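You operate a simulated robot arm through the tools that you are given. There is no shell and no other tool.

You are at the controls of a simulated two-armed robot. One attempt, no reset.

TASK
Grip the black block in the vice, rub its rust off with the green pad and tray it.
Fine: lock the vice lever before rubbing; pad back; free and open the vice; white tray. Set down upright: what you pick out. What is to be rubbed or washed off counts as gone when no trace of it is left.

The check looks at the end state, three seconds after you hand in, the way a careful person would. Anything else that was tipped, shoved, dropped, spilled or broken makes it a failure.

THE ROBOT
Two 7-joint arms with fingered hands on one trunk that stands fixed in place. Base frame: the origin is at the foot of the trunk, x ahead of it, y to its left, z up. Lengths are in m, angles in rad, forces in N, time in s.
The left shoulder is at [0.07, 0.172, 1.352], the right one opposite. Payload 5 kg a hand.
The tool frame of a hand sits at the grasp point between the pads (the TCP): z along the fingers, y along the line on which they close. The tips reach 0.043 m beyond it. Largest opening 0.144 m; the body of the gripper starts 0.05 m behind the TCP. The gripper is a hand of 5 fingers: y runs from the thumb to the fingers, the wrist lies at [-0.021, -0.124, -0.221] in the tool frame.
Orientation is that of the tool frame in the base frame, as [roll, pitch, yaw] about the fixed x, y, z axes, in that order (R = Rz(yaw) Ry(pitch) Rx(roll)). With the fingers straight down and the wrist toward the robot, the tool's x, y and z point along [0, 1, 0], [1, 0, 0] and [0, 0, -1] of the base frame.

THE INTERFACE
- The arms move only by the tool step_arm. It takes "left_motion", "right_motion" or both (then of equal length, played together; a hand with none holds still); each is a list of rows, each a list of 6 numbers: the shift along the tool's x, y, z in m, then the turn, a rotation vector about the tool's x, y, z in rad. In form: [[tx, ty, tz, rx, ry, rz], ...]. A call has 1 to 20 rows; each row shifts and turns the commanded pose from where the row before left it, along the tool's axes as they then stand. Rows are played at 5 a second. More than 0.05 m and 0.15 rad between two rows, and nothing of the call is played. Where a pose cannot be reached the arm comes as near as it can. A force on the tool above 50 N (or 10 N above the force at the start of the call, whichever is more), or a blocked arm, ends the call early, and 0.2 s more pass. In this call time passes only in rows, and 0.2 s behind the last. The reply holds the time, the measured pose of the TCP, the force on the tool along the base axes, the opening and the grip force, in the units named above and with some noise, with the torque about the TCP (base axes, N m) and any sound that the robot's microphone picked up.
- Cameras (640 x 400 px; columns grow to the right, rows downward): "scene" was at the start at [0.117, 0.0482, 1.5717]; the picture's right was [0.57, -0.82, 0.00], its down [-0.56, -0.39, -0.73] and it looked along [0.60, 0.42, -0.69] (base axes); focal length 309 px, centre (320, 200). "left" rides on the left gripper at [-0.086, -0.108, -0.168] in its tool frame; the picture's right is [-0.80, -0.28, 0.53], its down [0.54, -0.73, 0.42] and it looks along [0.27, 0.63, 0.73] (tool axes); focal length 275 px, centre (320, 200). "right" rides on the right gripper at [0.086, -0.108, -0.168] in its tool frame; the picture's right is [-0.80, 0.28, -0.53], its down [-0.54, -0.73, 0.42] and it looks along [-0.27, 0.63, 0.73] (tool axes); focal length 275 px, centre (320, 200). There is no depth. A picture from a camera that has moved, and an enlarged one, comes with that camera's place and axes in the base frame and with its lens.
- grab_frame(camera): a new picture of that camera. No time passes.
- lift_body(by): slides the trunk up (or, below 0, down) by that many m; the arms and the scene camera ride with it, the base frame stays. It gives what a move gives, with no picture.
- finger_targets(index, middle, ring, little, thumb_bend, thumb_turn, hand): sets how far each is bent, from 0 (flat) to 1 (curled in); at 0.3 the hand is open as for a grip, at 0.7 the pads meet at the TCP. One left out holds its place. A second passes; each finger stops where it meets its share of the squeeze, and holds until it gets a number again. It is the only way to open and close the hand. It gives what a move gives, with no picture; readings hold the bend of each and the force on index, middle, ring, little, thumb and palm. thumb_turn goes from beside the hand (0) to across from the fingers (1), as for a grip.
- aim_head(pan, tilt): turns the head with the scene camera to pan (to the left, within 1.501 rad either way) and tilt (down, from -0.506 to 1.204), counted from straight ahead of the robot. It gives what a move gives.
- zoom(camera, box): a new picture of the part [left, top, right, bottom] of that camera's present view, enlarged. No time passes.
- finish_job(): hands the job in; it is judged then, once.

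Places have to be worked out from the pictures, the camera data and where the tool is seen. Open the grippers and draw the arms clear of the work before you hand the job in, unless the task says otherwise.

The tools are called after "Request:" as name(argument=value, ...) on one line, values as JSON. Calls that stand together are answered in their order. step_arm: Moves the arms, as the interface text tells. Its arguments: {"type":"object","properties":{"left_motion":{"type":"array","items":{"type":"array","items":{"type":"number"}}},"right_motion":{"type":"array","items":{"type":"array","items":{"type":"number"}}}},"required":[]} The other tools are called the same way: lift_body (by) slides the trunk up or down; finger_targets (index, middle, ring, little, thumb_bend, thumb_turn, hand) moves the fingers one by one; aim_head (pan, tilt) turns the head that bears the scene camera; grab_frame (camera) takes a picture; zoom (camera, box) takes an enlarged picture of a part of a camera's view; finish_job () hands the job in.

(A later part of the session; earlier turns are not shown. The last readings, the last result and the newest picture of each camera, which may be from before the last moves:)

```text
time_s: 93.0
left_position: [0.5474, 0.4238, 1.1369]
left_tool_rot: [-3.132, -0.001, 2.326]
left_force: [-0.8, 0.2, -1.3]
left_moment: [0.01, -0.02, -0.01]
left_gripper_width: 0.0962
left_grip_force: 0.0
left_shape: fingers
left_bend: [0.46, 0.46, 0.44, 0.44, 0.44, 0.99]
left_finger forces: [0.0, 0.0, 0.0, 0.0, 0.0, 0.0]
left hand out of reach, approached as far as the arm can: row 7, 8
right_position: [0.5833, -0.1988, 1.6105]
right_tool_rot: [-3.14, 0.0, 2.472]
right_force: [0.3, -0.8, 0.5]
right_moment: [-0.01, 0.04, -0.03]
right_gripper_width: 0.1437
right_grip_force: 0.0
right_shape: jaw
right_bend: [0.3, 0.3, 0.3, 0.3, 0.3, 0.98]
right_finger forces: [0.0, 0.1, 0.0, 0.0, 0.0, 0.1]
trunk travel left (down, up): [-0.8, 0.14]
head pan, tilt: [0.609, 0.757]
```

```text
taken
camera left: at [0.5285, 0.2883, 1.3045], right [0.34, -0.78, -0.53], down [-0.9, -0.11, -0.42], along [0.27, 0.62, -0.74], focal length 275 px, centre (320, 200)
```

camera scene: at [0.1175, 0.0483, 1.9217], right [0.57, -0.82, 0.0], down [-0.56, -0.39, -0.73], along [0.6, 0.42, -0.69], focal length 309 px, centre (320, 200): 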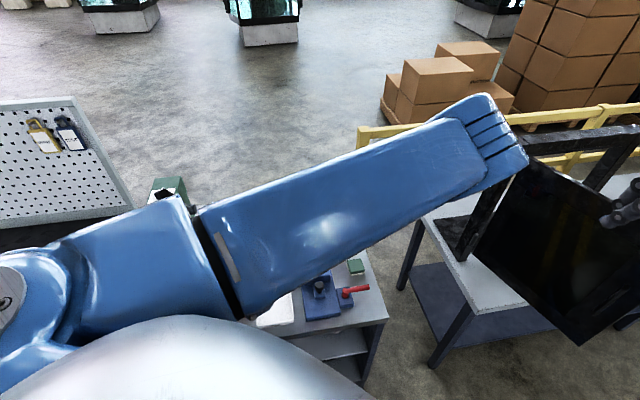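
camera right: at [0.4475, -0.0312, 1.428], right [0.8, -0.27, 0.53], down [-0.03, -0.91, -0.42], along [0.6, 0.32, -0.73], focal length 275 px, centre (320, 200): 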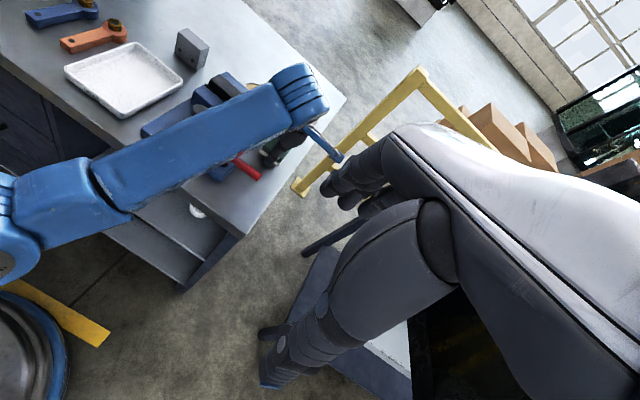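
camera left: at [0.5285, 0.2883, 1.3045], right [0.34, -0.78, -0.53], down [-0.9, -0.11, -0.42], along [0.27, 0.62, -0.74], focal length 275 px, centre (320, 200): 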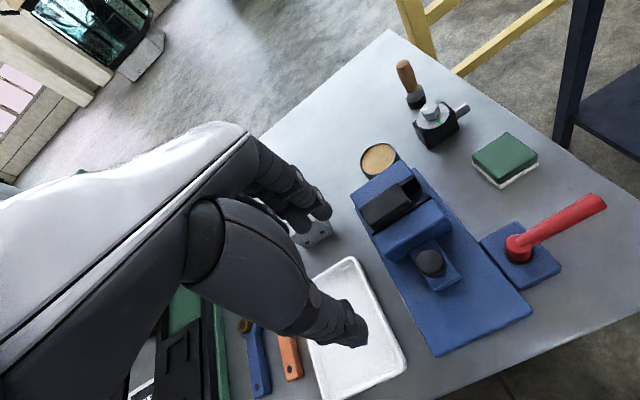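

In this overhead posture the comfortable wrist range is around yaw 0.785, with the closing axis along the bench's right direction. I'll do the remaining work with that yaw: thumb to swing the lever, pinch the knob sideways, grip the block by its ends. I turn back to it.

Request:
step_arm(left_motion=[[0, 0, 0, 0, 0, 0.14], [0, 0, 0, 0, 0, 0.14], [0, 0, 0, 0, 0, 0.14], [0, 0, 0, 0, 0, 0.14], [0, 0, 0, 0, 0, 0.14], [0, 0, 0, 0, 0, 0.14], [0, 0, 0, 0, 0, 0.14], [0, 0, 0, 0, 0, 0.14], [0, 0, 0, 0, 0, 0.14], [0, 0, 0, 0, 0, 0.14], [0, 0, 0, 0, 0, 0.14]])

Request:
finger_targets(hand="left", index=1.0, middle=1.0, ring=1.0, little=1.0, thumb_bend=0.6)

Request:
grab_frame(camera="left")

Request:
grab_frame(camera="scene")

```text
time_s: 95.3
left_position: [0.551, 0.4288, 1.1396]
left_tool_rot: [3.138, 0.001, 0.793]
left_force: [0.7, 0.4, 0.0]
left_moment: [0.0, 0.0, -0.03]
left_gripper_width: 0.0962
left_grip_force: 0.1
left_shape: fingers
left_bend: [0.46, 0.46, 0.44, 0.44, 0.44, 0.99]
left_finger forces: [0.1, 0.0, 0.0, 0.1, 0.0, 0.0]
right_position: [0.5822, -0.1985, 1.6112]
right_tool_rot: [-3.14, -0.001, 2.472]
right_force: [-0.4, 0.2, 0.3]
right_moment: [0.02, 0.03, 0.03]
right_gripper_width: 0.1441
right_grip_force: 0.0
right_shape: jaw
right_bend: [0.3, 0.3, 0.3, 0.3, 0.3, 0.98]
right_finger forces: [0.1, 0.0, 0.0, 0.0, 0.2, 0.0]
trunk travel left (down, up): [-0.8, 0.14]
head pan, tilt: [0.609, 0.757]
```

```text
time_s: 96.3
left_position: [0.5488, 0.4299, 1.1413]
left_tool_rot: [-3.137, -0.002, 0.795]
left_force: [0.4, 0.0, -0.5]
left_moment: [0.01, 0.02, -0.03]
left_gripper_width: 0.0775
left_grip_force: 0.0
left_shape: fingers
left_bend: [1.0, 1.0, 1.0, 1.0, 0.6, 1.0]
left_finger forces: [0.0, 0.1, 0.0, 0.0, 0.0, 0.0]
right_position: [0.5825, -0.1991, 1.6105]
right_tool_rot: [3.141, 0.0, 2.473]
right_force: [0.5, -0.3, -0.6]
right_moment: [-0.02, 0.01, 0.01]
right_gripper_width: 0.144
right_grip_force: 0.0
right_shape: jaw
right_bend: [0.3, 0.3, 0.3, 0.3, 0.3, 0.98]
right_finger forces: [0.0, 0.0, 0.0, 0.0, 0.1, 0.0]
trunk travel left (down, up): [-0.8, 0.14]
head pan, tilt: [0.609, 0.757]
```

```text
taken
camera left: at [0.4115, 0.4454, 1.3077], right [-0.76, -0.37, -0.53], down [-0.14, 0.9, -0.42], along [0.63, -0.25, -0.73], focal length 275 px, centre (320, 200)
```

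left: 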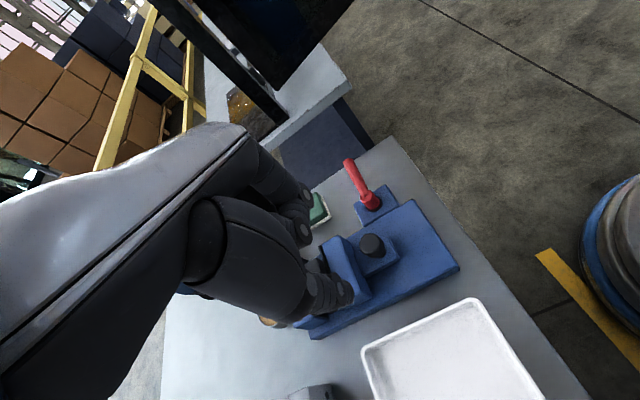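

```text
taken
camera scene: at [0.1173, 0.0475, 1.9217], right [0.57, -0.82, 0.0], down [-0.56, -0.39, -0.73], along [0.6, 0.42, -0.69], focal length 309 px, centre (320, 200)
```

scene: 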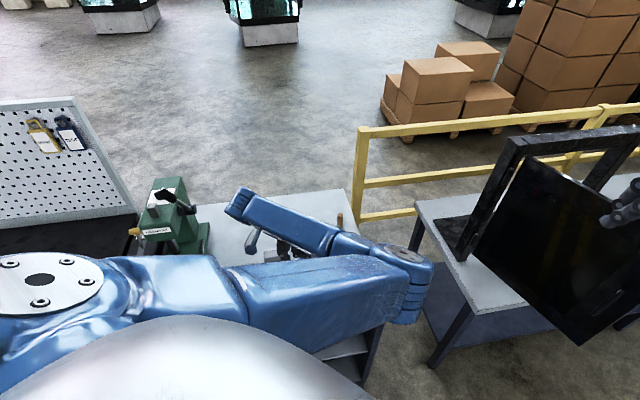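

The left camera sees the vice from the left now. I move the thumb to the near side of the lever, staying above it first.

Request:
step_arm(left_motion=[[-0.0099, 0.0389, 0.01, 0, 0, 0], [-0.0099, 0.0389, 0.01, 0, 0, 0], [-0.0099, 0.0389, 0.015, 0, 0, 0], [-0.0099, 0.0389, 0.015, 0, 0, 0], [-0.0099, 0.0389, 0.02, 0, 0, 0], [-0.0098, 0.0388, 0.02, 0, 0, 0]])

Request:
grab_frame(camera="left")

Request:
grab_frame(camera="scene")

```text
time_s: 97.8
left_position: [0.6718, 0.2147, 1.0455]
left_tool_rot: [-3.139, 0.009, 0.789]
left_force: [0.2, 0.9, 0.2]
left_moment: [-0.02, -0.02, 0.03]
left_gripper_width: 0.0777
left_grip_force: 0.0
left_shape: fingers
left_bend: [1.0, 1.0, 1.0, 1.0, 0.6, 1.0]
left_finger forces: [0.0, 0.0, 0.0, 0.1, 0.0, 0.0]
right_position: [0.5836, -0.1987, 1.6103]
right_tool_rot: [3.141, -0.001, 2.47]
right_force: [0.6, 0.2, -0.1]
right_moment: [0.01, 0.02, -0.02]
right_gripper_width: 0.1439
right_grip_force: 0.1
right_shape: jaw
right_bend: [0.3, 0.3, 0.3, 0.3, 0.3, 0.98]
right_finger forces: [0.0, 0.1, 0.0, 0.1, 0.1, 0.0]
trunk travel left (down, up): [-0.8, 0.14]
head pan, tilt: [0.609, 0.757]
```

```text
taken
camera left: at [0.5358, 0.2304, 1.2128], right [-0.77, -0.36, -0.53], down [-0.13, 0.9, -0.42], along [0.63, -0.25, -0.74], focal length 275 px, centre (320, 200)
```

left: 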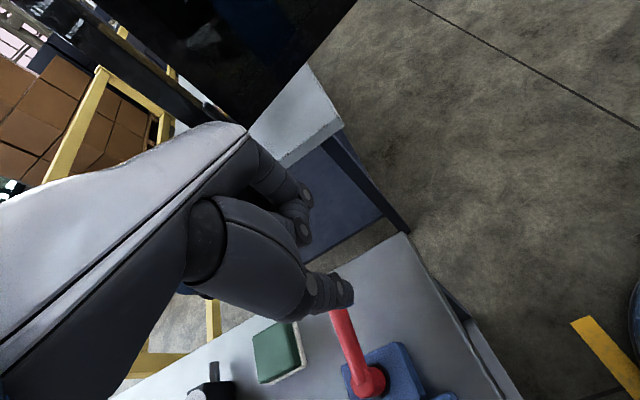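

```text
taken
camera scene: at [0.1187, 0.0464, 1.9217], right [0.57, -0.82, 0.0], down [-0.56, -0.39, -0.73], along [0.6, 0.42, -0.69], focal length 309 px, centre (320, 200)
```

scene: 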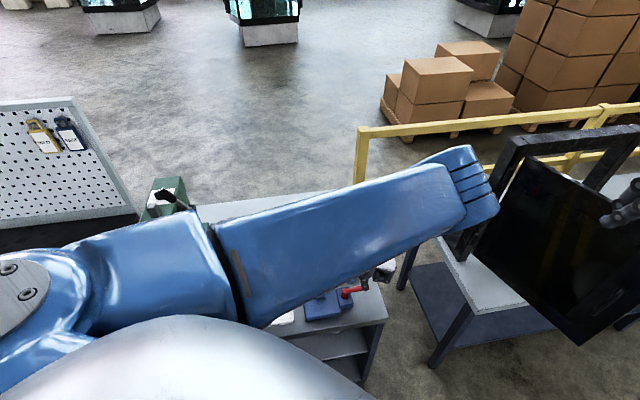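

The thumb hangs about 4 cm on the near side of the lever. I lower it to lever height.

Request:
step_arm(left_motion=[[0, 0, 0.025, 0, 0, 0], [0, 0, 0.025, 0, 0, 0], [0, 0, 0.015, 0, 0, 0]])

Request:
grab_frame(camera="left")

```text
time_s: 98.5
left_position: [0.6698, 0.2137, 0.9809]
left_tool_rot: [-3.139, 0.008, 0.788]
left_force: [0.2, -0.5, 0.7]
left_moment: [-0.03, 0.03, -0.03]
left_gripper_width: 0.0775
left_grip_force: 0.0
left_shape: fingers
left_bend: [1.0, 1.0, 1.0, 1.0, 0.6, 1.0]
left_finger forces: [0.0, 0.0, 0.0, 0.1, 0.1, 0.0]
right_position: [0.5836, -0.2009, 1.6104]
right_tool_rot: [3.142, 0.001, 2.472]
right_force: [0.0, -0.7, -0.2]
right_moment: [0.01, 0.0, -0.04]
right_gripper_width: 0.1439
right_grip_force: 0.1
right_shape: jaw
right_bend: [0.3, 0.3, 0.3, 0.3, 0.3, 0.98]
right_finger forces: [0.0, 0.0, 0.0, 0.0, 0.0, 0.0]
trunk travel left (down, up): [-0.8, 0.14]
head pan, tilt: [0.609, 0.757]
```

```text
taken
camera left: at [0.5335, 0.2311, 1.1487], right [-0.77, -0.37, -0.53], down [-0.13, 0.89, -0.43], along [0.63, -0.26, -0.74], focal length 275 px, centre (320, 200)
```

left: 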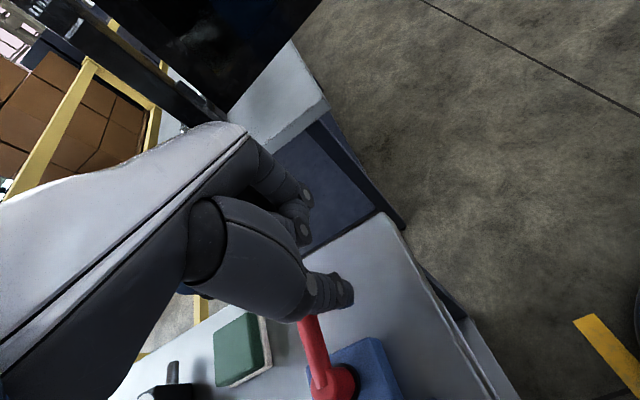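

The thumb is on the lever's near side at lever height. I push toward +u and follow the arc, first to about 60°.

Request:
step_arm(left_motion=[[0.0135, 0, 0, 0, 0, 0], [0.0135, 0, 0, 0, 0, 0], [0.0139, 0.0017, 0, 0, 0, 0], [0.0139, 0.0017, 0, 0, 0, 0]])

Request:
grab_frame(camera="left")

```text
time_s: 99.5
left_position: [0.7094, 0.2518, 0.9805]
left_tool_rot: [-3.141, 0.009, 0.787]
left_force: [-2.0, -3.0, 2.1]
left_moment: [-0.07, 0.1, 0.13]
left_gripper_width: 0.0773
left_grip_force: 1.8
left_shape: fingers
left_bend: [1.0, 1.0, 1.0, 1.0, 0.61, 1.0]
left_finger forces: [0.1, 0.0, 0.1, 0.0, 3.2, 0.1]
right_position: [0.5829, -0.1993, 1.611]
right_tool_rot: [-3.141, -0.001, 2.472]
right_force: [0.5, 0.0, -1.3]
right_moment: [-0.04, 0.03, 0.01]
right_gripper_width: 0.1441
right_grip_force: 0.0
right_shape: jaw
right_bend: [0.3, 0.3, 0.3, 0.3, 0.3, 0.98]
right_finger forces: [0.1, 0.0, 0.0, 0.0, 0.1, 0.0]
trunk travel left (down, up): [-0.8, 0.14]
head pan, tilt: [0.609, 0.757]
```

```text
taken
camera left: at [0.5738, 0.2694, 1.1481], right [-0.77, -0.37, -0.53], down [-0.13, 0.89, -0.43], along [0.63, -0.26, -0.74], focal length 275 px, centre (320, 200)
```

left: 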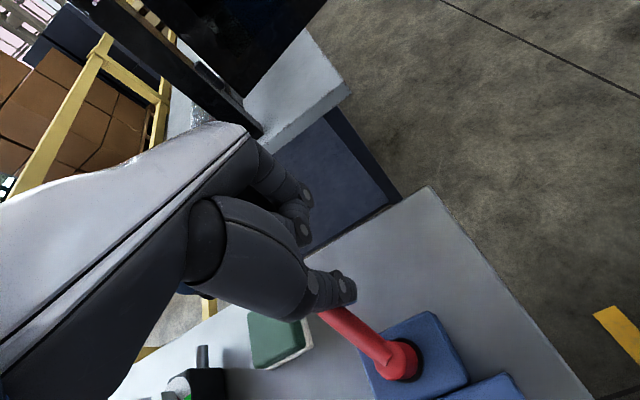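

The lever follows the thumb with about 3 N. I continue the arc toward 0°.

Request:
step_arm(left_motion=[[0.0128, -0.0055, 0, 0, 0, 0], [0.0128, -0.0055, 0, 0, 0, 0], [0.0084, -0.0112, 0, 0, 0, 0], [0.0084, -0.0112, 0, 0, 0, 0]])

Request:
grab_frame(camera="left")

```text
time_s: 100.5
left_position: [0.7269, 0.3218, 0.9917]
left_tool_rot: [3.135, -0.006, 0.803]
left_force: [0.6, -0.1, 0.0]
left_moment: [-0.04, -0.01, 0.02]
left_gripper_width: 0.0766
left_grip_force: 0.6
left_shape: fingers
left_bend: [1.0, 1.0, 1.0, 1.0, 0.61, 1.0]
left_finger forces: [0.0, 0.0, 0.0, 0.1, 1.2, 0.0]
right_position: [0.5828, -0.1977, 1.611]
right_tool_rot: [3.141, -0.001, 2.47]
right_force: [0.4, 0.1, 0.1]
right_moment: [-0.02, -0.01, 0.0]
right_gripper_width: 0.1441
right_grip_force: 0.0
right_shape: jaw
right_bend: [0.3, 0.3, 0.3, 0.3, 0.3, 0.98]
right_finger forces: [0.0, 0.0, 0.0, 0.0, 0.1, 0.1]
trunk travel left (down, up): [-0.8, 0.14]
head pan, tilt: [0.609, 0.757]
```

```text
taken
camera left: at [0.5873, 0.3349, 1.1564], right [-0.75, -0.37, -0.54], down [-0.14, 0.9, -0.42], along [0.64, -0.24, -0.73], focal length 275 px, centre (320, 200)
```

left: 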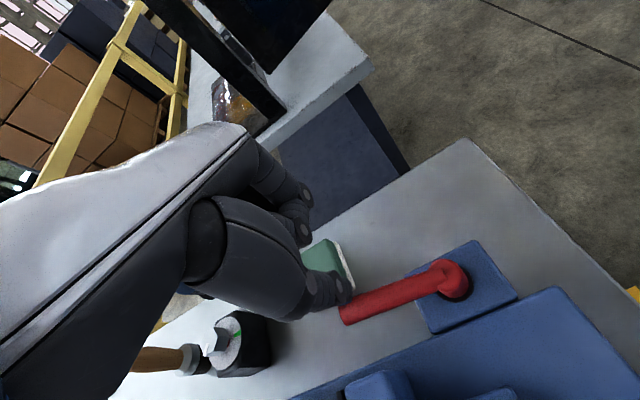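

The lever is within about 5° of its original direction, but the hand deviated a little (up 11 mm). I check whether it settles before the last push.

Request:
step_arm(left_motion=[[0, 0, 0, 0, 0, 0], [0, 0, 0, 0, 0, 0]])

Request:
grab_frame(camera="scene")

Request:
zoom(camera="left", box=[300, 220, 520, 400])

```text
time_s: 101.2
left_position: [0.7243, 0.3232, 0.9891]
left_tool_rot: [3.14, -0.007, 0.802]
left_force: [1.4, -0.8, 2.3]
left_moment: [0.0, -0.03, 0.02]
left_gripper_width: 0.0768
left_grip_force: 1.9
left_shape: fingers
left_bend: [1.0, 1.0, 1.0, 1.0, 0.62, 1.0]
left_finger forces: [0.1, 0.0, 0.0, 0.0, 2.9, 0.0]
right_position: [0.5822, -0.1986, 1.6101]
right_tool_rot: [3.14, 0.0, 2.473]
right_force: [-0.1, 0.3, -0.2]
right_moment: [-0.03, -0.01, 0.01]
right_gripper_width: 0.1439
right_grip_force: 0.0
right_shape: jaw
right_bend: [0.3, 0.3, 0.3, 0.3, 0.3, 0.98]
right_finger forces: [0.0, 0.0, 0.0, 0.1, 0.0, 0.0]
trunk travel left (down, up): [-0.8, 0.14]
head pan, tilt: [0.609, 0.757]
```

```text
taken
camera scene: at [0.117, 0.0478, 1.9217], right [0.57, -0.82, 0.0], down [-0.56, -0.39, -0.73], along [0.6, 0.42, -0.69], focal length 309 px, centre (320, 200)
```

scene: 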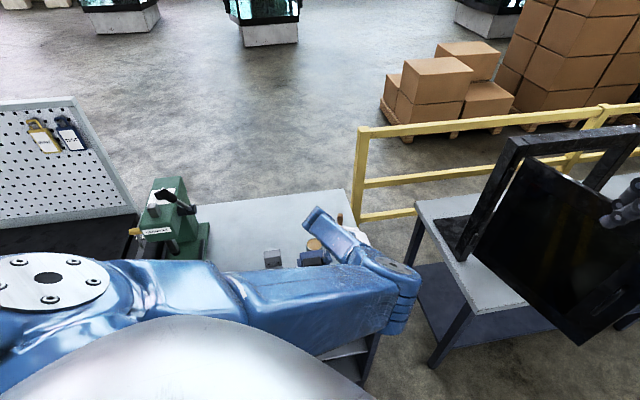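

```text
2.22 times, centred on (410, 310) of left
camera zoom: at [0.5863, 0.3358, 1.1557], right [-0.75, -0.37, -0.54], down [-0.14, 0.9, -0.42], along [0.64, -0.24, -0.73], focal length 612 px, centre (120, -44)
```

zoom: 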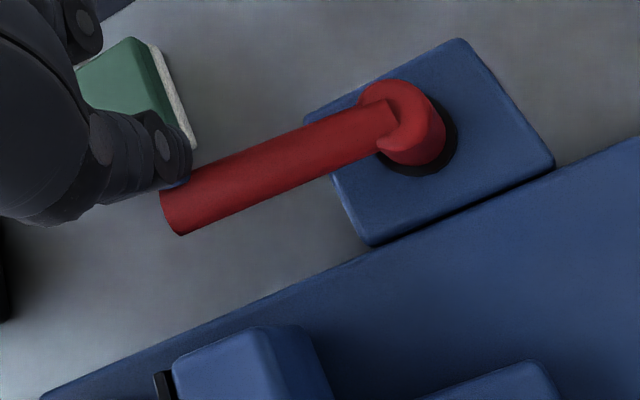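

The lever is again parallel to the vice side, as at the start. I give it a small extra push toward the vice to make sure it is at its free stop.

Request:
step_arm(left_motion=[[0, -0.006, 0, 0, 0, 0], [0, -0.006, 0, 0, 0, 0]])

Request:
zoom(camera="left", box=[300, 220, 520, 400])

```text
time_s: 102.0
left_position: [0.7228, 0.3476, 0.9983]
left_tool_rot: [3.137, -0.024, 0.819]
left_force: [-0.1, -0.4, -0.1]
left_moment: [0.01, 0.02, -0.04]
left_gripper_width: 0.0778
left_grip_force: 0.0
left_shape: fingers
left_bend: [1.0, 1.0, 1.0, 1.0, 0.6, 1.0]
left_finger forces: [0.1, 0.1, 0.0, 0.0, 0.0, 0.1]
right_position: [0.5837, -0.198, 1.6107]
right_tool_rot: [-3.141, -0.001, 2.47]
right_force: [-1.1, -0.4, -0.4]
right_moment: [0.02, -0.01, 0.02]
right_gripper_width: 0.1437
right_grip_force: 0.1
right_shape: jaw
right_bend: [0.3, 0.3, 0.3, 0.3, 0.3, 0.98]
right_finger forces: [0.0, 0.0, 0.0, 0.0, 0.0, 0.0]
trunk travel left (down, up): [-0.8, 0.14]
head pan, tilt: [0.609, 0.757]
stopped in row 2 (left hand): the arm was blocked; the commanded pose is now the measured one
```

```text
2.22 times, centred on (410, 310) of left
camera zoom: at [0.5827, 0.3568, 1.1636], right [-0.74, -0.38, -0.55], down [-0.15, 0.9, -0.41], along [0.65, -0.22, -0.72], focal length 612 px, centre (120, -44)
```

zoom: 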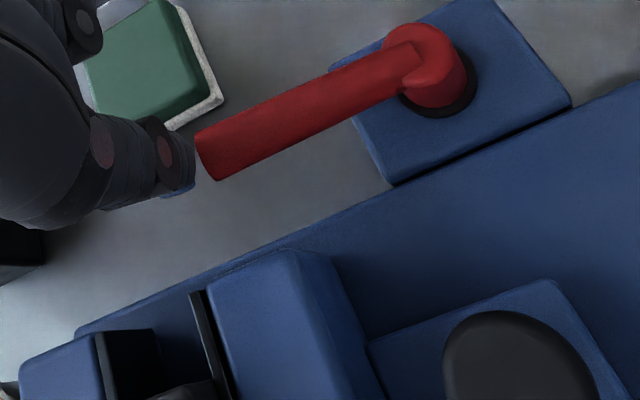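

The lever is released; the thumb slipped past its end when the arm got blocked again, with the elbow now low in front of the chest. I lift off straight up, go back over the vice's left and turn clockwise further, as in this posture that moves the elbow down and outward.

Request:
step_arm(left_motion=[[0.004, 0, -0.03, 0, 0, 0], [0, 0, -0.04, 0, 0, 0], [-0.01, -0.03, -0.035, 0, 0, 0], [-0.01, -0.035, -0.03, 0, 0, 0], [-0.01, -0.045, 0, 0, 0, 0], [-0.01, -0.045, 0, 0, 0, 0], [-0.01, -0.045, 0, 0, 0, 0]])

Request:
grab_frame(camera="scene")

Request:
grab_frame(camera="left")

```text
time_s: 103.5
left_position: [0.5411, 0.4463, 1.1293]
left_tool_rot: [3.132, -0.018, 0.813]
left_force: [0.5, 0.9, 0.1]
left_moment: [0.01, -0.01, -0.02]
left_gripper_width: 0.0779
left_grip_force: 0.0
left_shape: fingers
left_bend: [1.0, 1.0, 1.0, 1.0, 0.6, 1.0]
left_finger forces: [0.0, 0.0, 0.0, 0.0, 0.0, 0.0]
right_position: [0.5779, -0.1958, 1.6118]
right_tool_rot: [3.141, 0.003, 2.47]
right_force: [-1.5, 0.9, 0.7]
right_moment: [-0.06, -0.05, -0.05]
right_gripper_width: 0.1438
right_grip_force: 0.2
right_shape: jaw
right_bend: [0.3, 0.3, 0.3, 0.3, 0.3, 0.98]
right_finger forces: [0.1, 0.0, 0.0, 0.0, 0.0, 0.0]
trunk travel left (down, up): [-0.8, 0.14]
head pan, tilt: [0.609, 0.757]
```

```text
taken
camera scene: at [0.1136, 0.0517, 1.922], right [0.57, -0.82, 0.0], down [-0.56, -0.39, -0.73], along [0.6, 0.41, -0.69], focal length 309 px, centre (320, 200)
```

scene: 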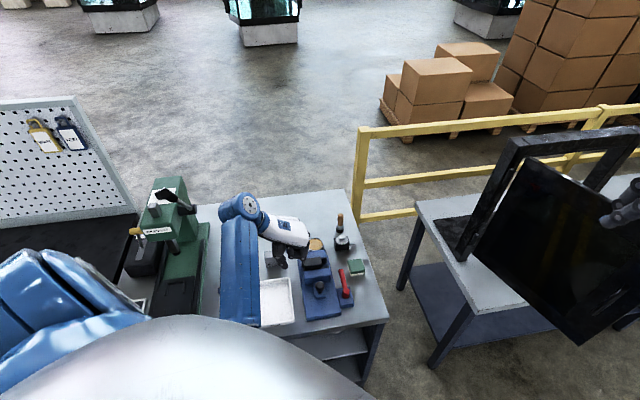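

```text
taken
camera left: at [0.3996, 0.4578, 1.295], right [-0.74, -0.38, -0.55], down [-0.15, 0.9, -0.42], along [0.65, -0.23, -0.72], focal length 275 px, centre (320, 200)
```

left: 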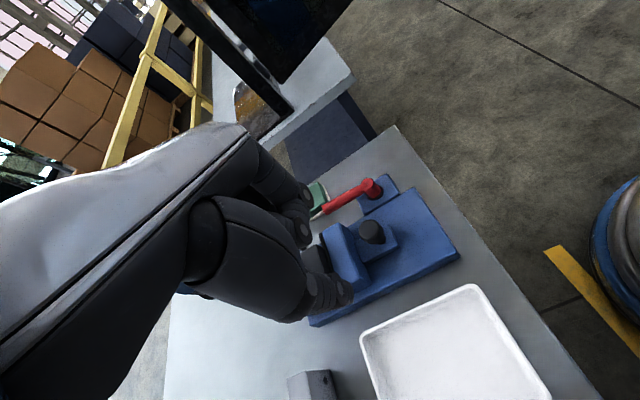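

The elbow has swung to the outside and the view is open again. The lever lies parallel to the vice as at the start; I zoom in to check everything and locate the knob.

Request:
zoom(camera="scene", box=[250, 210, 390, 330])

Request:
zoom(camera="left", box=[290, 150, 490, 330])

```text
3.33 times, centred on (320, 270) of scene
camera zoom: at [0.1136, 0.0517, 1.922], right [0.57, -0.82, 0.0], down [-0.56, -0.39, -0.73], along [0.6, 0.41, -0.69], focal length 1030 px, centre (320, -33)
```

zoom: 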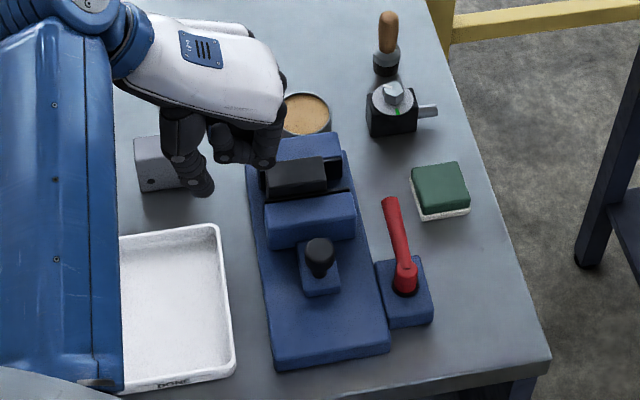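

```text
2.22 times, centred on (390, 240) of left
camera zoom: at [0.3996, 0.4578, 1.295], right [-0.74, -0.38, -0.55], down [-0.15, 0.9, -0.42], along [0.65, -0.23, -0.72], focal length 612 px, centre (164, 111)
```

zoom: 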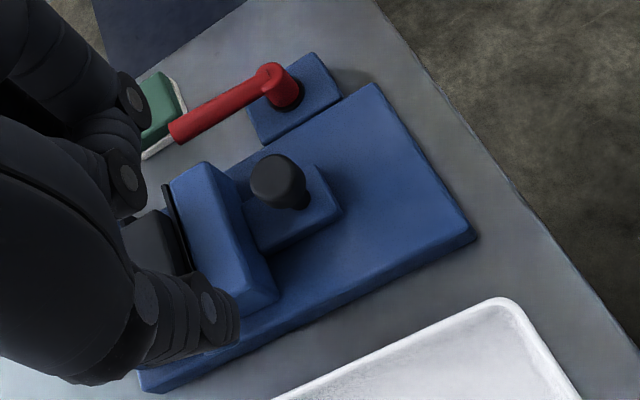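

The knob sits at about u≈0.69, w≈0.148. I open thumb and index for a sideways pinch, with the other fingers curled, and move above it.

Request:
finger_targets(hand="left", index=0.48, thumb_bend=0.48)

Request:
step_arm(left_motion=[[0, 0, 0, 0.0096, -0.018, 0.028], [0, 0.0435, 0.01, 0, 0, 0], [0, 0.0435, 0.01, 0, 0, 0], [0, 0, 0.04, 0, 0, 0], [0, 0, 0.03, 0, 0, 0]])

Request:
grab_frame(camera="left")

Request:
zoom(camera="scene", box=[250, 210, 390, 330])

```text
time_s: 104.5
left_position: [0.5434, 0.4455, 1.1313]
left_tool_rot: [3.137, -0.02, 0.816]
left_force: [-0.3, -0.1, -0.3]
left_moment: [-0.01, 0.01, -0.02]
left_gripper_width: 0.0848
left_grip_force: 0.0
left_shape: fingers
left_bend: [0.48, 1.0, 1.0, 1.0, 0.48, 1.0]
left_finger forces: [0.0, 0.0, 0.0, 0.0, 0.0, 0.0]
right_position: [0.584, -0.2002, 1.6104]
right_tool_rot: [-3.141, -0.002, 2.472]
right_force: [0.5, 0.0, -0.1]
right_moment: [0.04, 0.06, 0.01]
right_gripper_width: 0.1438
right_grip_force: 0.0
right_shape: jaw
right_bend: [0.3, 0.3, 0.3, 0.3, 0.3, 0.98]
right_finger forces: [0.0, 0.0, 0.0, 0.1, 0.0, 0.0]
trunk travel left (down, up): [-0.8, 0.14]
head pan, tilt: [0.609, 0.757]
```

```text
time_s: 105.8
left_position: [0.6031, 0.3861, 1.039]
left_tool_rot: [-3.141, -0.002, 0.789]
left_force: [0.7, 1.1, -0.1]
left_moment: [0.0, 0.01, 0.01]
left_gripper_width: 0.0854
left_grip_force: 0.0
left_shape: fingers
left_bend: [0.48, 1.0, 1.0, 1.0, 0.48, 1.0]
left_finger forces: [0.1, 0.1, 0.0, 0.1, 0.0, 0.1]
right_position: [0.5817, -0.1967, 1.6115]
right_tool_rot: [-3.14, 0.002, 2.472]
right_force: [-0.3, 0.8, 0.6]
right_moment: [-0.05, -0.02, 0.02]
right_gripper_width: 0.1437
right_grip_force: 0.1
right_shape: jaw
right_bend: [0.3, 0.3, 0.3, 0.3, 0.3, 0.98]
right_finger forces: [0.0, 0.0, 0.0, 0.0, 0.1, 0.1]
trunk travel left (down, up): [-0.8, 0.14]
head pan, tilt: [0.609, 0.757]
```

```text
taken
camera left: at [0.4657, 0.4017, 1.2072], right [-0.76, -0.36, -0.54], down [-0.13, 0.9, -0.42], along [0.63, -0.25, -0.73], focal length 275 px, centre (320, 200)
```

left: 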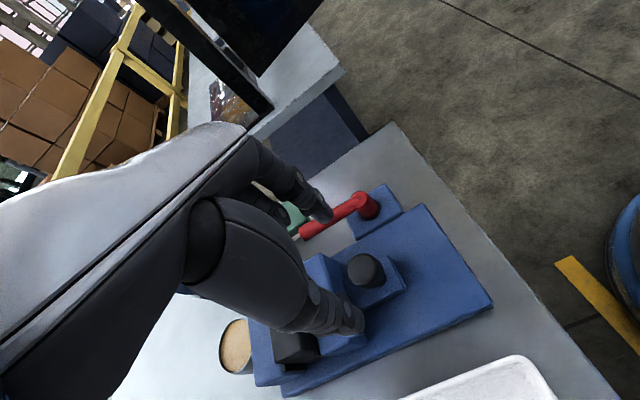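

```text
3.33 times, centred on (320, 270) of scene
camera zoom: at [0.1156, 0.0506, 1.9218], right [0.57, -0.82, 0.0], down [-0.56, -0.39, -0.73], along [0.6, 0.41, -0.69], focal length 1030 px, centre (320, -33)
```

zoom: 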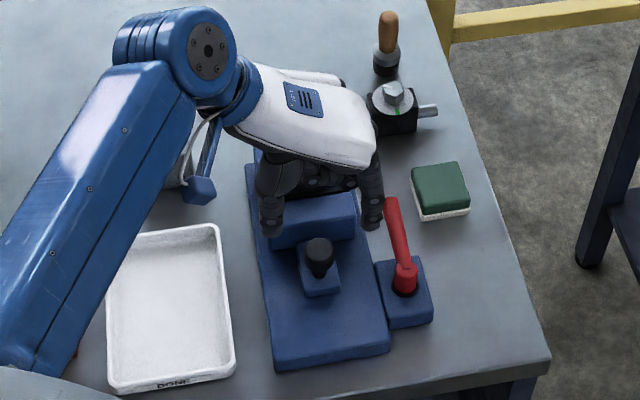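

Thumb and index straddle the knob sideways and are aligned within a few millimetres. I lower to knob height.

Request:
step_arm(left_motion=[[-0.002, 0, 0.02, 0, 0, 0], [0, 0, 0.02, 0, 0, 0], [0, 0, 0.012, 0, 0, 0]])

Request:
zoom(camera="scene", box=[280, 230, 370, 310])

Request:
zoom(camera="left", box=[280, 170, 440, 350])

```text
time_s: 106.5
left_position: [0.6028, 0.3843, 0.9869]
left_tool_rot: [-3.138, -0.003, 0.788]
left_force: [0.2, -0.5, -0.4]
left_moment: [0.01, 0.02, 0.0]
left_gripper_width: 0.0854
left_grip_force: 0.1
left_shape: fingers
left_bend: [0.48, 1.0, 1.0, 1.0, 0.48, 1.0]
left_finger forces: [0.1, 0.0, 0.1, 0.1, 0.1, 0.0]
right_position: [0.5825, -0.1991, 1.6104]
right_tool_rot: [3.141, 0.0, 2.471]
right_force: [0.0, 0.1, 0.0]
right_moment: [0.02, 0.01, 0.0]
right_gripper_width: 0.1439
right_grip_force: 0.0
right_shape: jaw
right_bend: [0.3, 0.3, 0.3, 0.3, 0.3, 0.98]
right_finger forces: [0.0, 0.0, 0.1, 0.0, 0.1, 0.0]
trunk travel left (down, up): [-0.8, 0.14]
head pan, tilt: [0.609, 0.757]
```

```text
5.00 times, centred on (325, 270) of scene
camera zoom: at [0.1173, 0.0484, 1.9217], right [0.57, -0.82, 0.0], down [-0.56, -0.39, -0.73], along [0.6, 0.42, -0.69], focal length 1545 px, centre (295, -150)
```

zoom: 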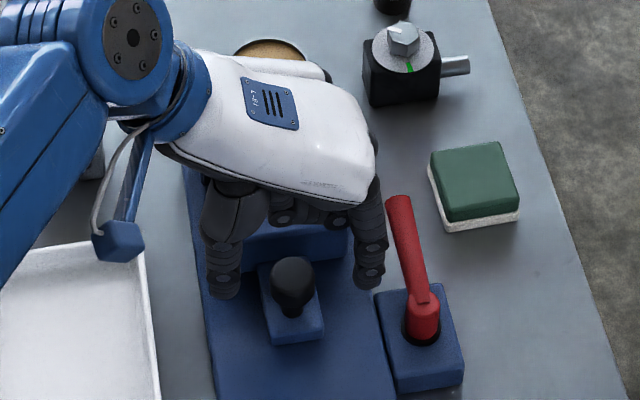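

```text
2.22 times, centred on (360, 260) of left
camera zoom: at [0.465, 0.4001, 1.1554], right [-0.76, -0.36, -0.53], down [-0.13, 0.9, -0.42], along [0.63, -0.25, -0.73], focal length 612 px, centre (231, 67)
```

zoom: 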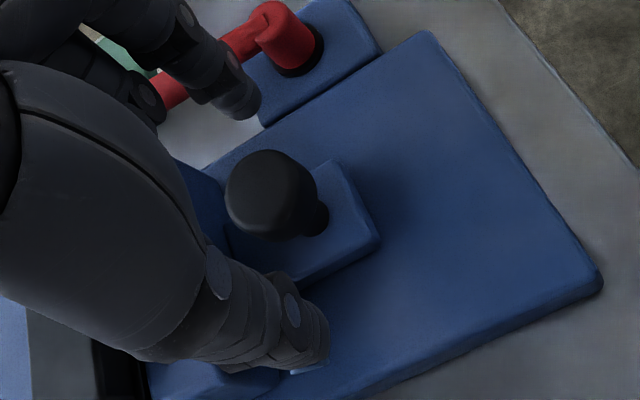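

The knob is between thumb and index. I close the pinch on it.

Request:
finger_targets(hand="left", index=0.72, thumb_bend=0.72)

Request:
zoom(camera="scene", box=[280, 230, 370, 310])

Request:
zoom(camera="left", box=[280, 170, 440, 350])

```text
time_s: 107.5
left_position: [0.6022, 0.3846, 0.9875]
left_tool_rot: [-3.14, 0.001, 0.787]
left_force: [-2.2, 2.9, -4.8]
left_moment: [0.04, 0.07, 0.05]
left_gripper_width: 0.0307
left_grip_force: 10.9
left_shape: fingers
left_bend: [0.63, 1.0, 1.0, 1.0, 0.64, 1.0]
left_finger forces: [9.8, 0.0, 0.1, 0.0, 11.9, 0.0]
right_position: [0.5819, -0.198, 1.6109]
right_tool_rot: [-3.141, 0.001, 2.471]
right_force: [-0.3, -0.3, 0.8]
right_moment: [-0.01, 0.01, 0.01]
right_gripper_width: 0.144
right_grip_force: 0.0
right_shape: jaw
right_bend: [0.3, 0.3, 0.3, 0.3, 0.3, 0.98]
right_finger forces: [0.1, 0.0, 0.1, 0.0, 0.0, 0.1]
trunk travel left (down, up): [-0.8, 0.14]
head pan, tilt: [0.609, 0.757]
```

```text
5.00 times, centred on (325, 270) of scene
camera zoom: at [0.117, 0.0491, 1.9217], right [0.57, -0.82, 0.0], down [-0.56, -0.39, -0.73], along [0.6, 0.42, -0.69], focal length 1545 px, centre (295, -150)
```

zoom: 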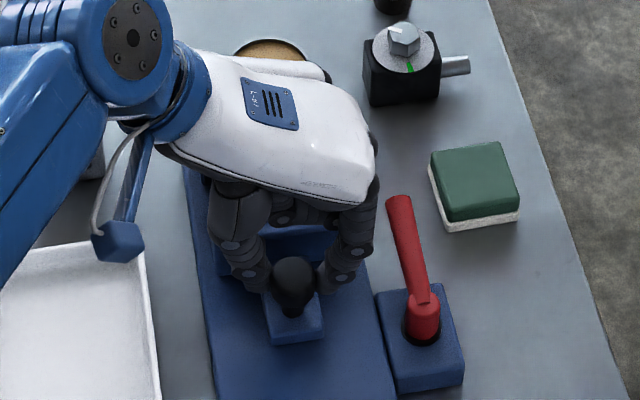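

```text
2.22 times, centred on (360, 260) of left
camera zoom: at [0.4647, 0.4004, 1.1553], right [-0.76, -0.36, -0.53], down [-0.13, 0.9, -0.42], along [0.63, -0.25, -0.73], focal length 612 px, centre (231, 67)
```

zoom: 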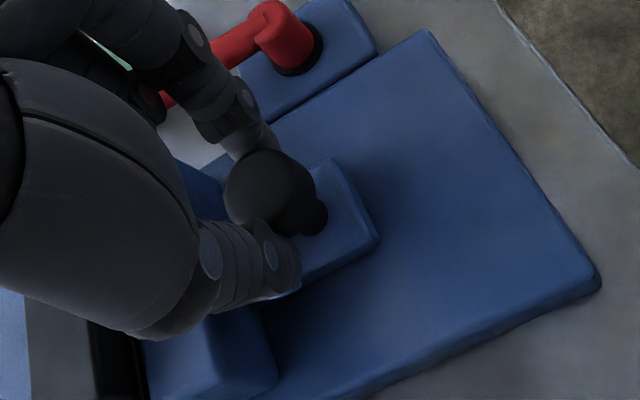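

The knob is pinched with the fingers slightly on its far side, which is good for pulling. I pull toward the robot in 1 cm rows.

Request:
step_arm(left_motion=[[-0.006, 0, 0, 0, 0, 0], [-0.008, 0, 0, 0, 0, 0], [-0.01, 0, 0, 0, 0, 0]])

Request:
zoom(camera="scene", box=[280, 230, 370, 310])

```text
time_s: 108.3
left_position: [0.5845, 0.3658, 0.987]
left_tool_rot: [-3.136, -0.001, 0.787]
left_force: [-6.7, 5.1, -0.2]
left_moment: [0.21, 0.22, 0.05]
left_gripper_width: 0.031
left_grip_force: 11.2
left_shape: fingers
left_bend: [0.63, 1.0, 1.0, 1.0, 0.64, 1.0]
left_finger forces: [8.4, 0.0, 0.0, 0.0, 14.1, 0.0]
right_position: [0.5811, -0.1984, 1.6123]
right_tool_rot: [-3.142, -0.001, 2.47]
right_force: [0.3, 0.8, 0.2]
right_moment: [-0.02, -0.05, 0.04]
right_gripper_width: 0.1443
right_grip_force: 0.3
right_shape: jaw
right_bend: [0.3, 0.3, 0.3, 0.3, 0.3, 0.98]
right_finger forces: [0.1, 0.0, 0.1, 0.1, 0.0, 0.1]
trunk travel left (down, up): [-0.8, 0.14]
head pan, tilt: [0.609, 0.757]
```

```text
5.00 times, centred on (325, 270) of scene
camera zoom: at [0.1156, 0.0485, 1.9219], right [0.57, -0.82, 0.0], down [-0.56, -0.39, -0.73], along [0.6, 0.42, -0.69], focal length 1545 px, centre (295, -150)
```

zoom: 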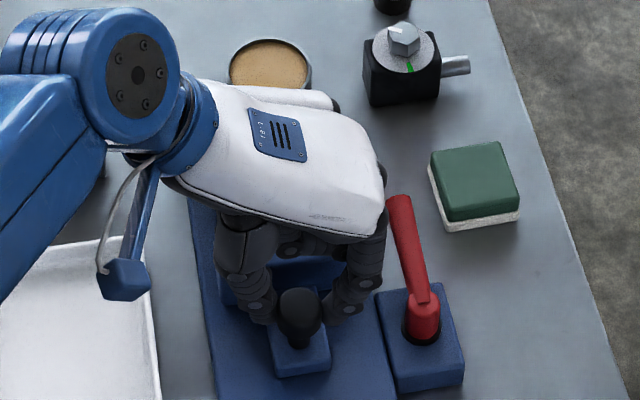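

The jaw follows freely, so the vice is unlocked. I pull it back to its original open position.

Request:
step_arm(left_motion=[[-0.01, 0, 0, 0, 0, 0], [-0.01, 0, 0, 0, 0, 0], [-0.01, 0, 0, 0, 0, 0], [-0.007, 0, 0, 0, 0, 0]])

Request:
zoom(camera="scene", box=[270, 220, 370, 310])

Request:
grab_frame(camera="left")

```text
time_s: 109.3
left_position: [0.5603, 0.3416, 0.9867]
left_tool_rot: [-3.139, -0.001, 0.789]
left_force: [-2.3, 8.5, 2.0]
left_moment: [0.38, 0.14, 0.03]
left_gripper_width: 0.031
left_grip_force: 12.3
left_shape: fingers
left_bend: [0.64, 1.0, 1.0, 1.0, 0.64, 1.0]
left_finger forces: [8.6, 0.0, 0.0, 0.0, 15.6, 0.0]
right_position: [0.5817, -0.1979, 1.6117]
right_tool_rot: [-3.139, 0.0, 2.473]
right_force: [0.4, 0.3, 0.7]
right_moment: [0.01, 0.05, -0.01]
right_gripper_width: 0.1441
right_grip_force: 0.0
right_shape: jaw
right_bend: [0.3, 0.3, 0.3, 0.3, 0.3, 0.98]
right_finger forces: [0.0, 0.1, 0.0, 0.0, 0.0, 0.0]
trunk travel left (down, up): [-0.8, 0.14]
head pan, tilt: [0.609, 0.757]
```

```text
4.44 times, centred on (320, 265) of scene
camera zoom: at [0.1163, 0.0499, 1.9218], right [0.57, -0.82, 0.0], down [-0.56, -0.39, -0.73], along [0.6, 0.41, -0.69], focal length 1374 px, centre (320, -89)
```

zoom: 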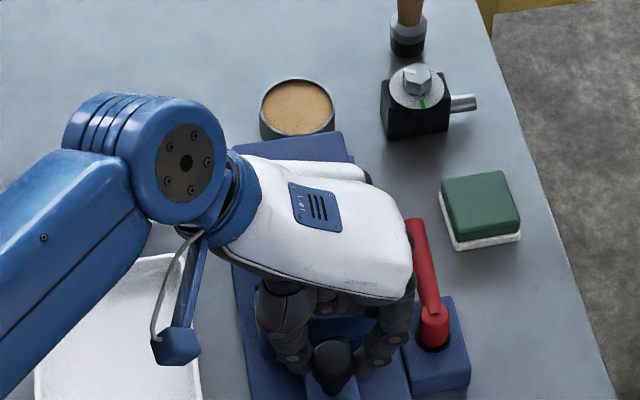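

```text
taken
camera left: at [0.4227, 0.3563, 1.1546], right [-0.76, -0.36, -0.54], down [-0.13, 0.9, -0.42], along [0.63, -0.25, -0.73], focal length 275 px, centre (320, 200)
```

left: 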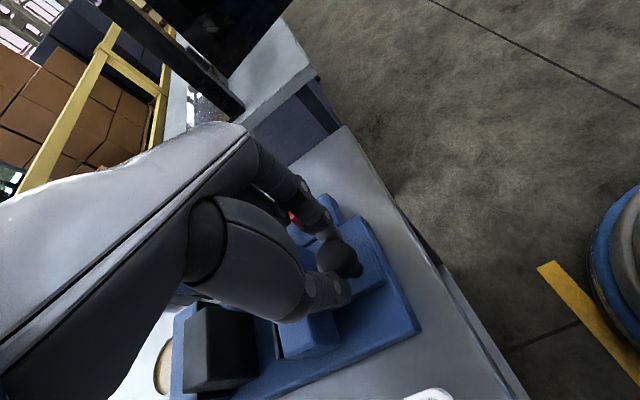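

The jaw is back at its original open position. I open the pinch modestly (the lever pivot is close to the index) and rise.

Request:
finger_targets(hand="left", index=0.55, thumb_bend=0.54)

Request:
step_arm(left_motion=[[0, 0, -0.02, 0, 0, 0], [0, 0, -0.03, 0, 0, 0], [0, -0.02, -0.04, 0, 0, 0], [0, -0.03, -0.03, 0, 0, 0]])

Request:
zoom(camera="scene", box=[250, 210, 390, 330])

Request:
grab_frame(camera="left")

```text
time_s: 110.3
left_position: [0.5601, 0.3382, 0.9861]
left_tool_rot: [-3.138, -0.002, 0.787]
left_force: [-1.0, 0.2, -0.1]
left_moment: [0.01, 0.01, 0.01]
left_gripper_width: 0.0614
left_grip_force: 0.2
left_shape: fingers
left_bend: [0.55, 1.0, 1.0, 1.0, 0.54, 1.0]
left_finger forces: [0.0, 0.0, 0.0, 0.1, 0.0, 0.1]
right_position: [0.5826, -0.2, 1.6107]
right_tool_rot: [-3.141, 0.002, 2.471]
right_force: [-0.7, 0.1, -0.2]
right_moment: [-0.01, 0.0, 0.02]
right_gripper_width: 0.1438
right_grip_force: 0.0
right_shape: jaw
right_bend: [0.3, 0.3, 0.3, 0.3, 0.3, 0.98]
right_finger forces: [0.1, 0.1, 0.1, 0.1, 0.1, 0.1]
trunk travel left (down, up): [-0.8, 0.14]
head pan, tilt: [0.609, 0.757]
```

```text
time_s: 111.3
left_position: [0.5239, 0.3743, 1.1075]
left_tool_rot: [-3.14, -0.001, 0.786]
left_force: [-0.3, -0.1, -1.2]
left_moment: [-0.06, -0.06, 0.0]
left_gripper_width: 0.0615
left_grip_force: 0.1
left_shape: fingers
left_bend: [0.55, 1.0, 1.0, 1.0, 0.54, 1.0]
left_finger forces: [0.1, 0.0, 0.0, 0.0, 0.0, 0.0]
right_position: [0.58, -0.1975, 1.611]
right_tool_rot: [-3.141, 0.002, 2.47]
right_force: [0.6, 0.7, 0.0]
right_moment: [-0.02, -0.04, 0.02]
right_gripper_width: 0.1437
right_grip_force: 0.1
right_shape: jaw
right_bend: [0.3, 0.3, 0.3, 0.3, 0.3, 0.98]
right_finger forces: [0.0, 0.1, 0.0, 0.0, 0.0, 0.1]
trunk travel left (down, up): [-0.8, 0.14]
head pan, tilt: [0.609, 0.757]
```

```text
3.33 times, centred on (320, 270) of scene
camera zoom: at [0.1143, 0.0502, 1.9217], right [0.57, -0.82, 0.0], down [-0.56, -0.39, -0.73], along [0.6, 0.41, -0.69], focal length 1030 px, centre (320, -33)
```

zoom: 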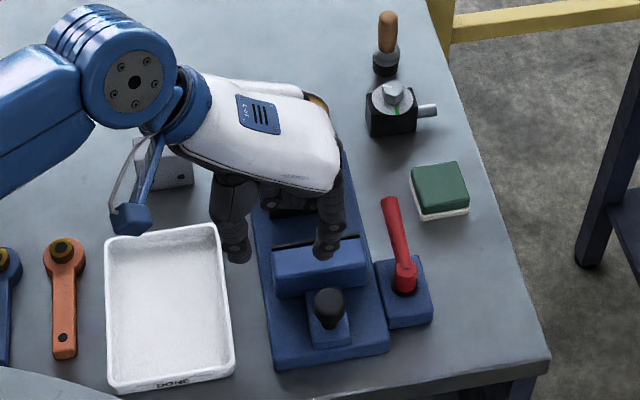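

```text
taken
camera left: at [0.3862, 0.3901, 1.2757], right [-0.76, -0.36, -0.53], down [-0.13, 0.9, -0.42], along [0.63, -0.25, -0.73], focal length 275 px, centre (320, 200)
```

left: 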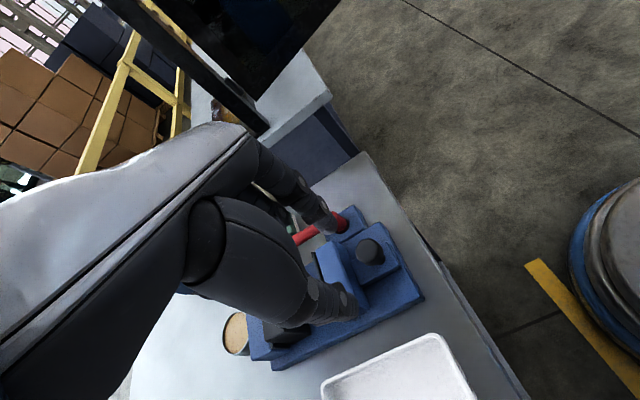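

The vice is free and open. I move the hand a bit left to see the block and the tray clearly for the next grip.

Request:
step_arm(left_motion=[[-0.02, -0.04, 0, 0, 0, 0], [-0.02, -0.04, 0, 0, 0, 0], [-0.01, -0.03, 0, 0, 0, 0]])

Request:
zoom(camera="scene", box=[270, 220, 380, 310])

Request:
grab_frame(camera="left")

Request:
zoom(camera="left", box=[290, 230, 450, 380])

```text
time_s: 112.2
left_position: [0.4103, 0.4159, 1.1097]
left_tool_rot: [-3.139, -0.001, 0.787]
left_force: [0.5, 0.6, 0.4]
left_moment: [0.01, 0.0, 0.01]
left_gripper_width: 0.0617
left_grip_force: 0.1
left_shape: fingers
left_bend: [0.55, 1.0, 1.0, 1.0, 0.54, 1.0]
left_finger forces: [0.0, 0.1, 0.0, 0.0, 0.1, 0.0]
right_position: [0.581, -0.1984, 1.6109]
right_tool_rot: [3.141, 0.001, 2.471]
right_force: [-0.7, -0.9, -0.1]
right_moment: [-0.01, -0.03, -0.01]
right_gripper_width: 0.1439
right_grip_force: 0.1
right_shape: jaw
right_bend: [0.3, 0.3, 0.3, 0.3, 0.3, 0.98]
right_finger forces: [0.0, 0.0, 0.0, 0.0, 0.0, 0.0]
trunk travel left (down, up): [-0.8, 0.14]
head pan, tilt: [0.609, 0.757]
```

```text
4.44 times, centred on (325, 265) of scene
camera zoom: at [0.1152, 0.0487, 1.9218], right [0.57, -0.82, 0.0], down [-0.56, -0.39, -0.73], along [0.6, 0.41, -0.69], focal length 1374 px, centre (298, -89)
```

zoom: 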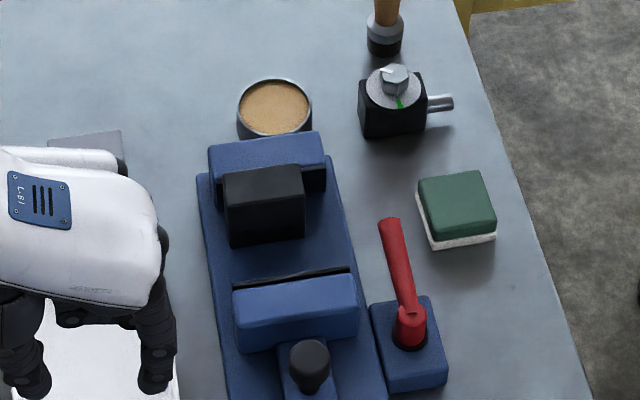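

```text
taken
camera left: at [0.2735, 0.4315, 1.2764], right [-0.76, -0.36, -0.54], down [-0.13, 0.9, -0.42], along [0.63, -0.25, -0.73], focal length 275 px, centre (320, 200)
```

left: 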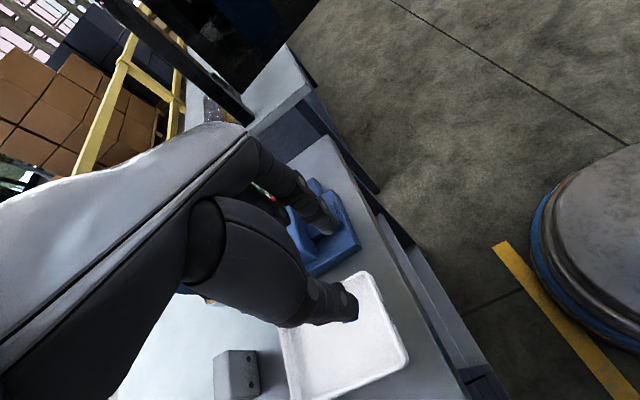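

```text
2.67 times, centred on (370, 305) of left
camera zoom: at [0.2735, 0.4315, 1.2764], right [-0.76, -0.36, -0.54], down [-0.13, 0.9, -0.42], along [0.63, -0.25, -0.73], focal length 734 px, centre (187, -80)
```

zoom: 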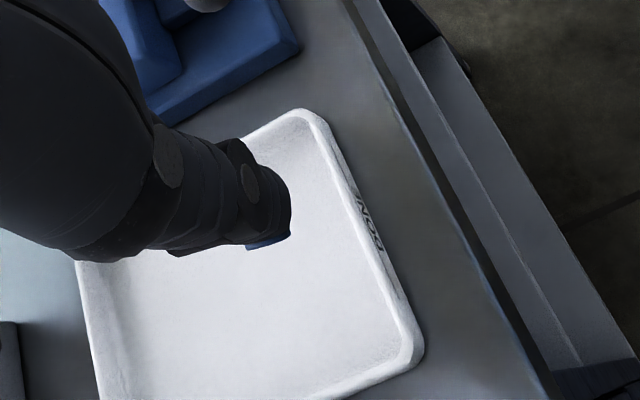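

The block stands unmoved at u≈0.769–0.806, w≈0.105–0.170; the tray spans u≈0.605–0.78, w≈−0.08–0.044. I'll pinch the block's ends with thumb and index between the jaws, keeping the middle finger wide open to the right of the jaw so it can join after lifting.

Request:
finger_targets(hand="left", index=0.42, middle=0.28, ring=1.0, little=1.0, thumb_bend=0.43)

Request:
step_arm(left_motion=[[0.042, 0.02, -0.005, 0, 0, 0], [0.042, 0.025, 0, 0, 0, 0], [0.042, 0.025, 0, 0, 0, 0], [0.042, 0.025, 0, 0, 0, 0], [0.0415, 0.0248, 0, 0, 0, 0], [0, 0.024, 0.03, 0, 0, 0]])

Request:
grab_frame(camera="left")

Request:
zoom(camera="scene", box=[270, 210, 380, 300])

```text
time_s: 113.2
left_position: [0.4125, 0.4164, 1.109]
left_tool_rot: [-3.138, -0.001, 0.788]
left_force: [0.0, -0.3, -0.4]
left_moment: [0.0, 0.05, 0.02]
left_gripper_width: 0.1044
left_grip_force: 0.1
left_shape: fingers
left_bend: [0.42, 0.28, 1.0, 1.0, 0.43, 0.99]
left_finger forces: [0.1, 0.0, 0.0, 0.1, 0.0, 0.0]
right_position: [0.5836, -0.2008, 1.6105]
right_tool_rot: [-3.141, 0.001, 2.471]
right_force: [0.8, -0.6, 0.0]
right_moment: [0.03, 0.03, 0.04]
right_gripper_width: 0.1438
right_grip_force: 0.1
right_shape: jaw
right_bend: [0.3, 0.3, 0.3, 0.3, 0.3, 0.98]
right_finger forces: [0.0, 0.0, 0.0, 0.0, 0.0, 0.1]
trunk travel left (down, up): [-0.8, 0.14]
head pan, tilt: [0.609, 0.757]
```

```text
time_s: 114.5
left_position: [0.6647, 0.4641, 1.0822]
left_tool_rot: [-3.139, -0.002, 0.787]
left_force: [0.0, 0.5, 0.1]
left_moment: [-0.01, 0.01, 0.01]
left_gripper_width: 0.105
left_grip_force: 0.0
left_shape: fingers
left_bend: [0.42, 0.28, 1.0, 1.0, 0.43, 0.99]
left_finger forces: [0.0, 0.0, 0.0, 0.0, 0.0, 0.0]
right_position: [0.5855, -0.1987, 1.6103]
right_tool_rot: [-3.14, 0.0, 2.471]
right_force: [0.2, 0.2, -0.4]
right_moment: [0.01, 0.04, -0.01]
right_gripper_width: 0.144
right_grip_force: 0.1
right_shape: jaw
right_bend: [0.3, 0.3, 0.3, 0.3, 0.3, 0.98]
right_finger forces: [0.0, 0.0, 0.1, 0.1, 0.1, 0.0]
trunk travel left (down, up): [-0.8, 0.14]
head pan, tilt: [0.609, 0.757]
```

```text
taken
camera left: at [0.5275, 0.4799, 1.2495], right [-0.76, -0.36, -0.53], down [-0.13, 0.9, -0.42], along [0.63, -0.25, -0.73], focal length 275 px, centre (320, 200)
```

left: 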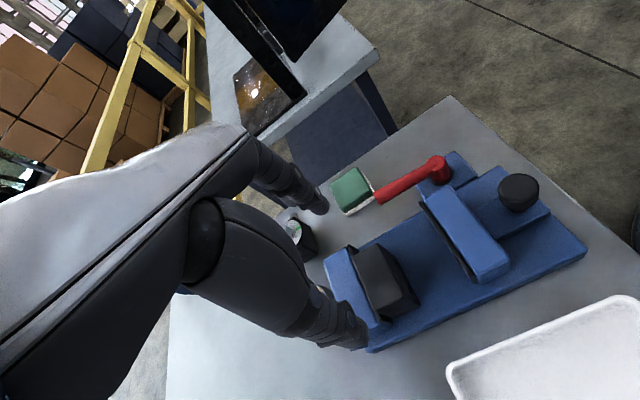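

```text
4.44 times, centred on (325, 255) of scene
camera zoom: at [0.1197, 0.0472, 1.9217], right [0.57, -0.82, 0.0], down [-0.56, -0.39, -0.73], along [0.59, 0.42, -0.69], focal length 1374 px, centre (298, -44)
```

zoom: 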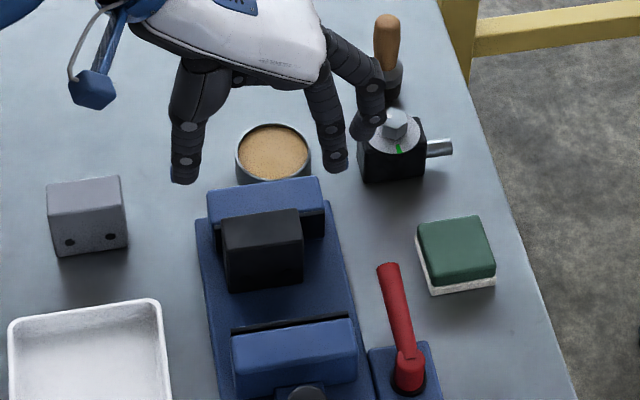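

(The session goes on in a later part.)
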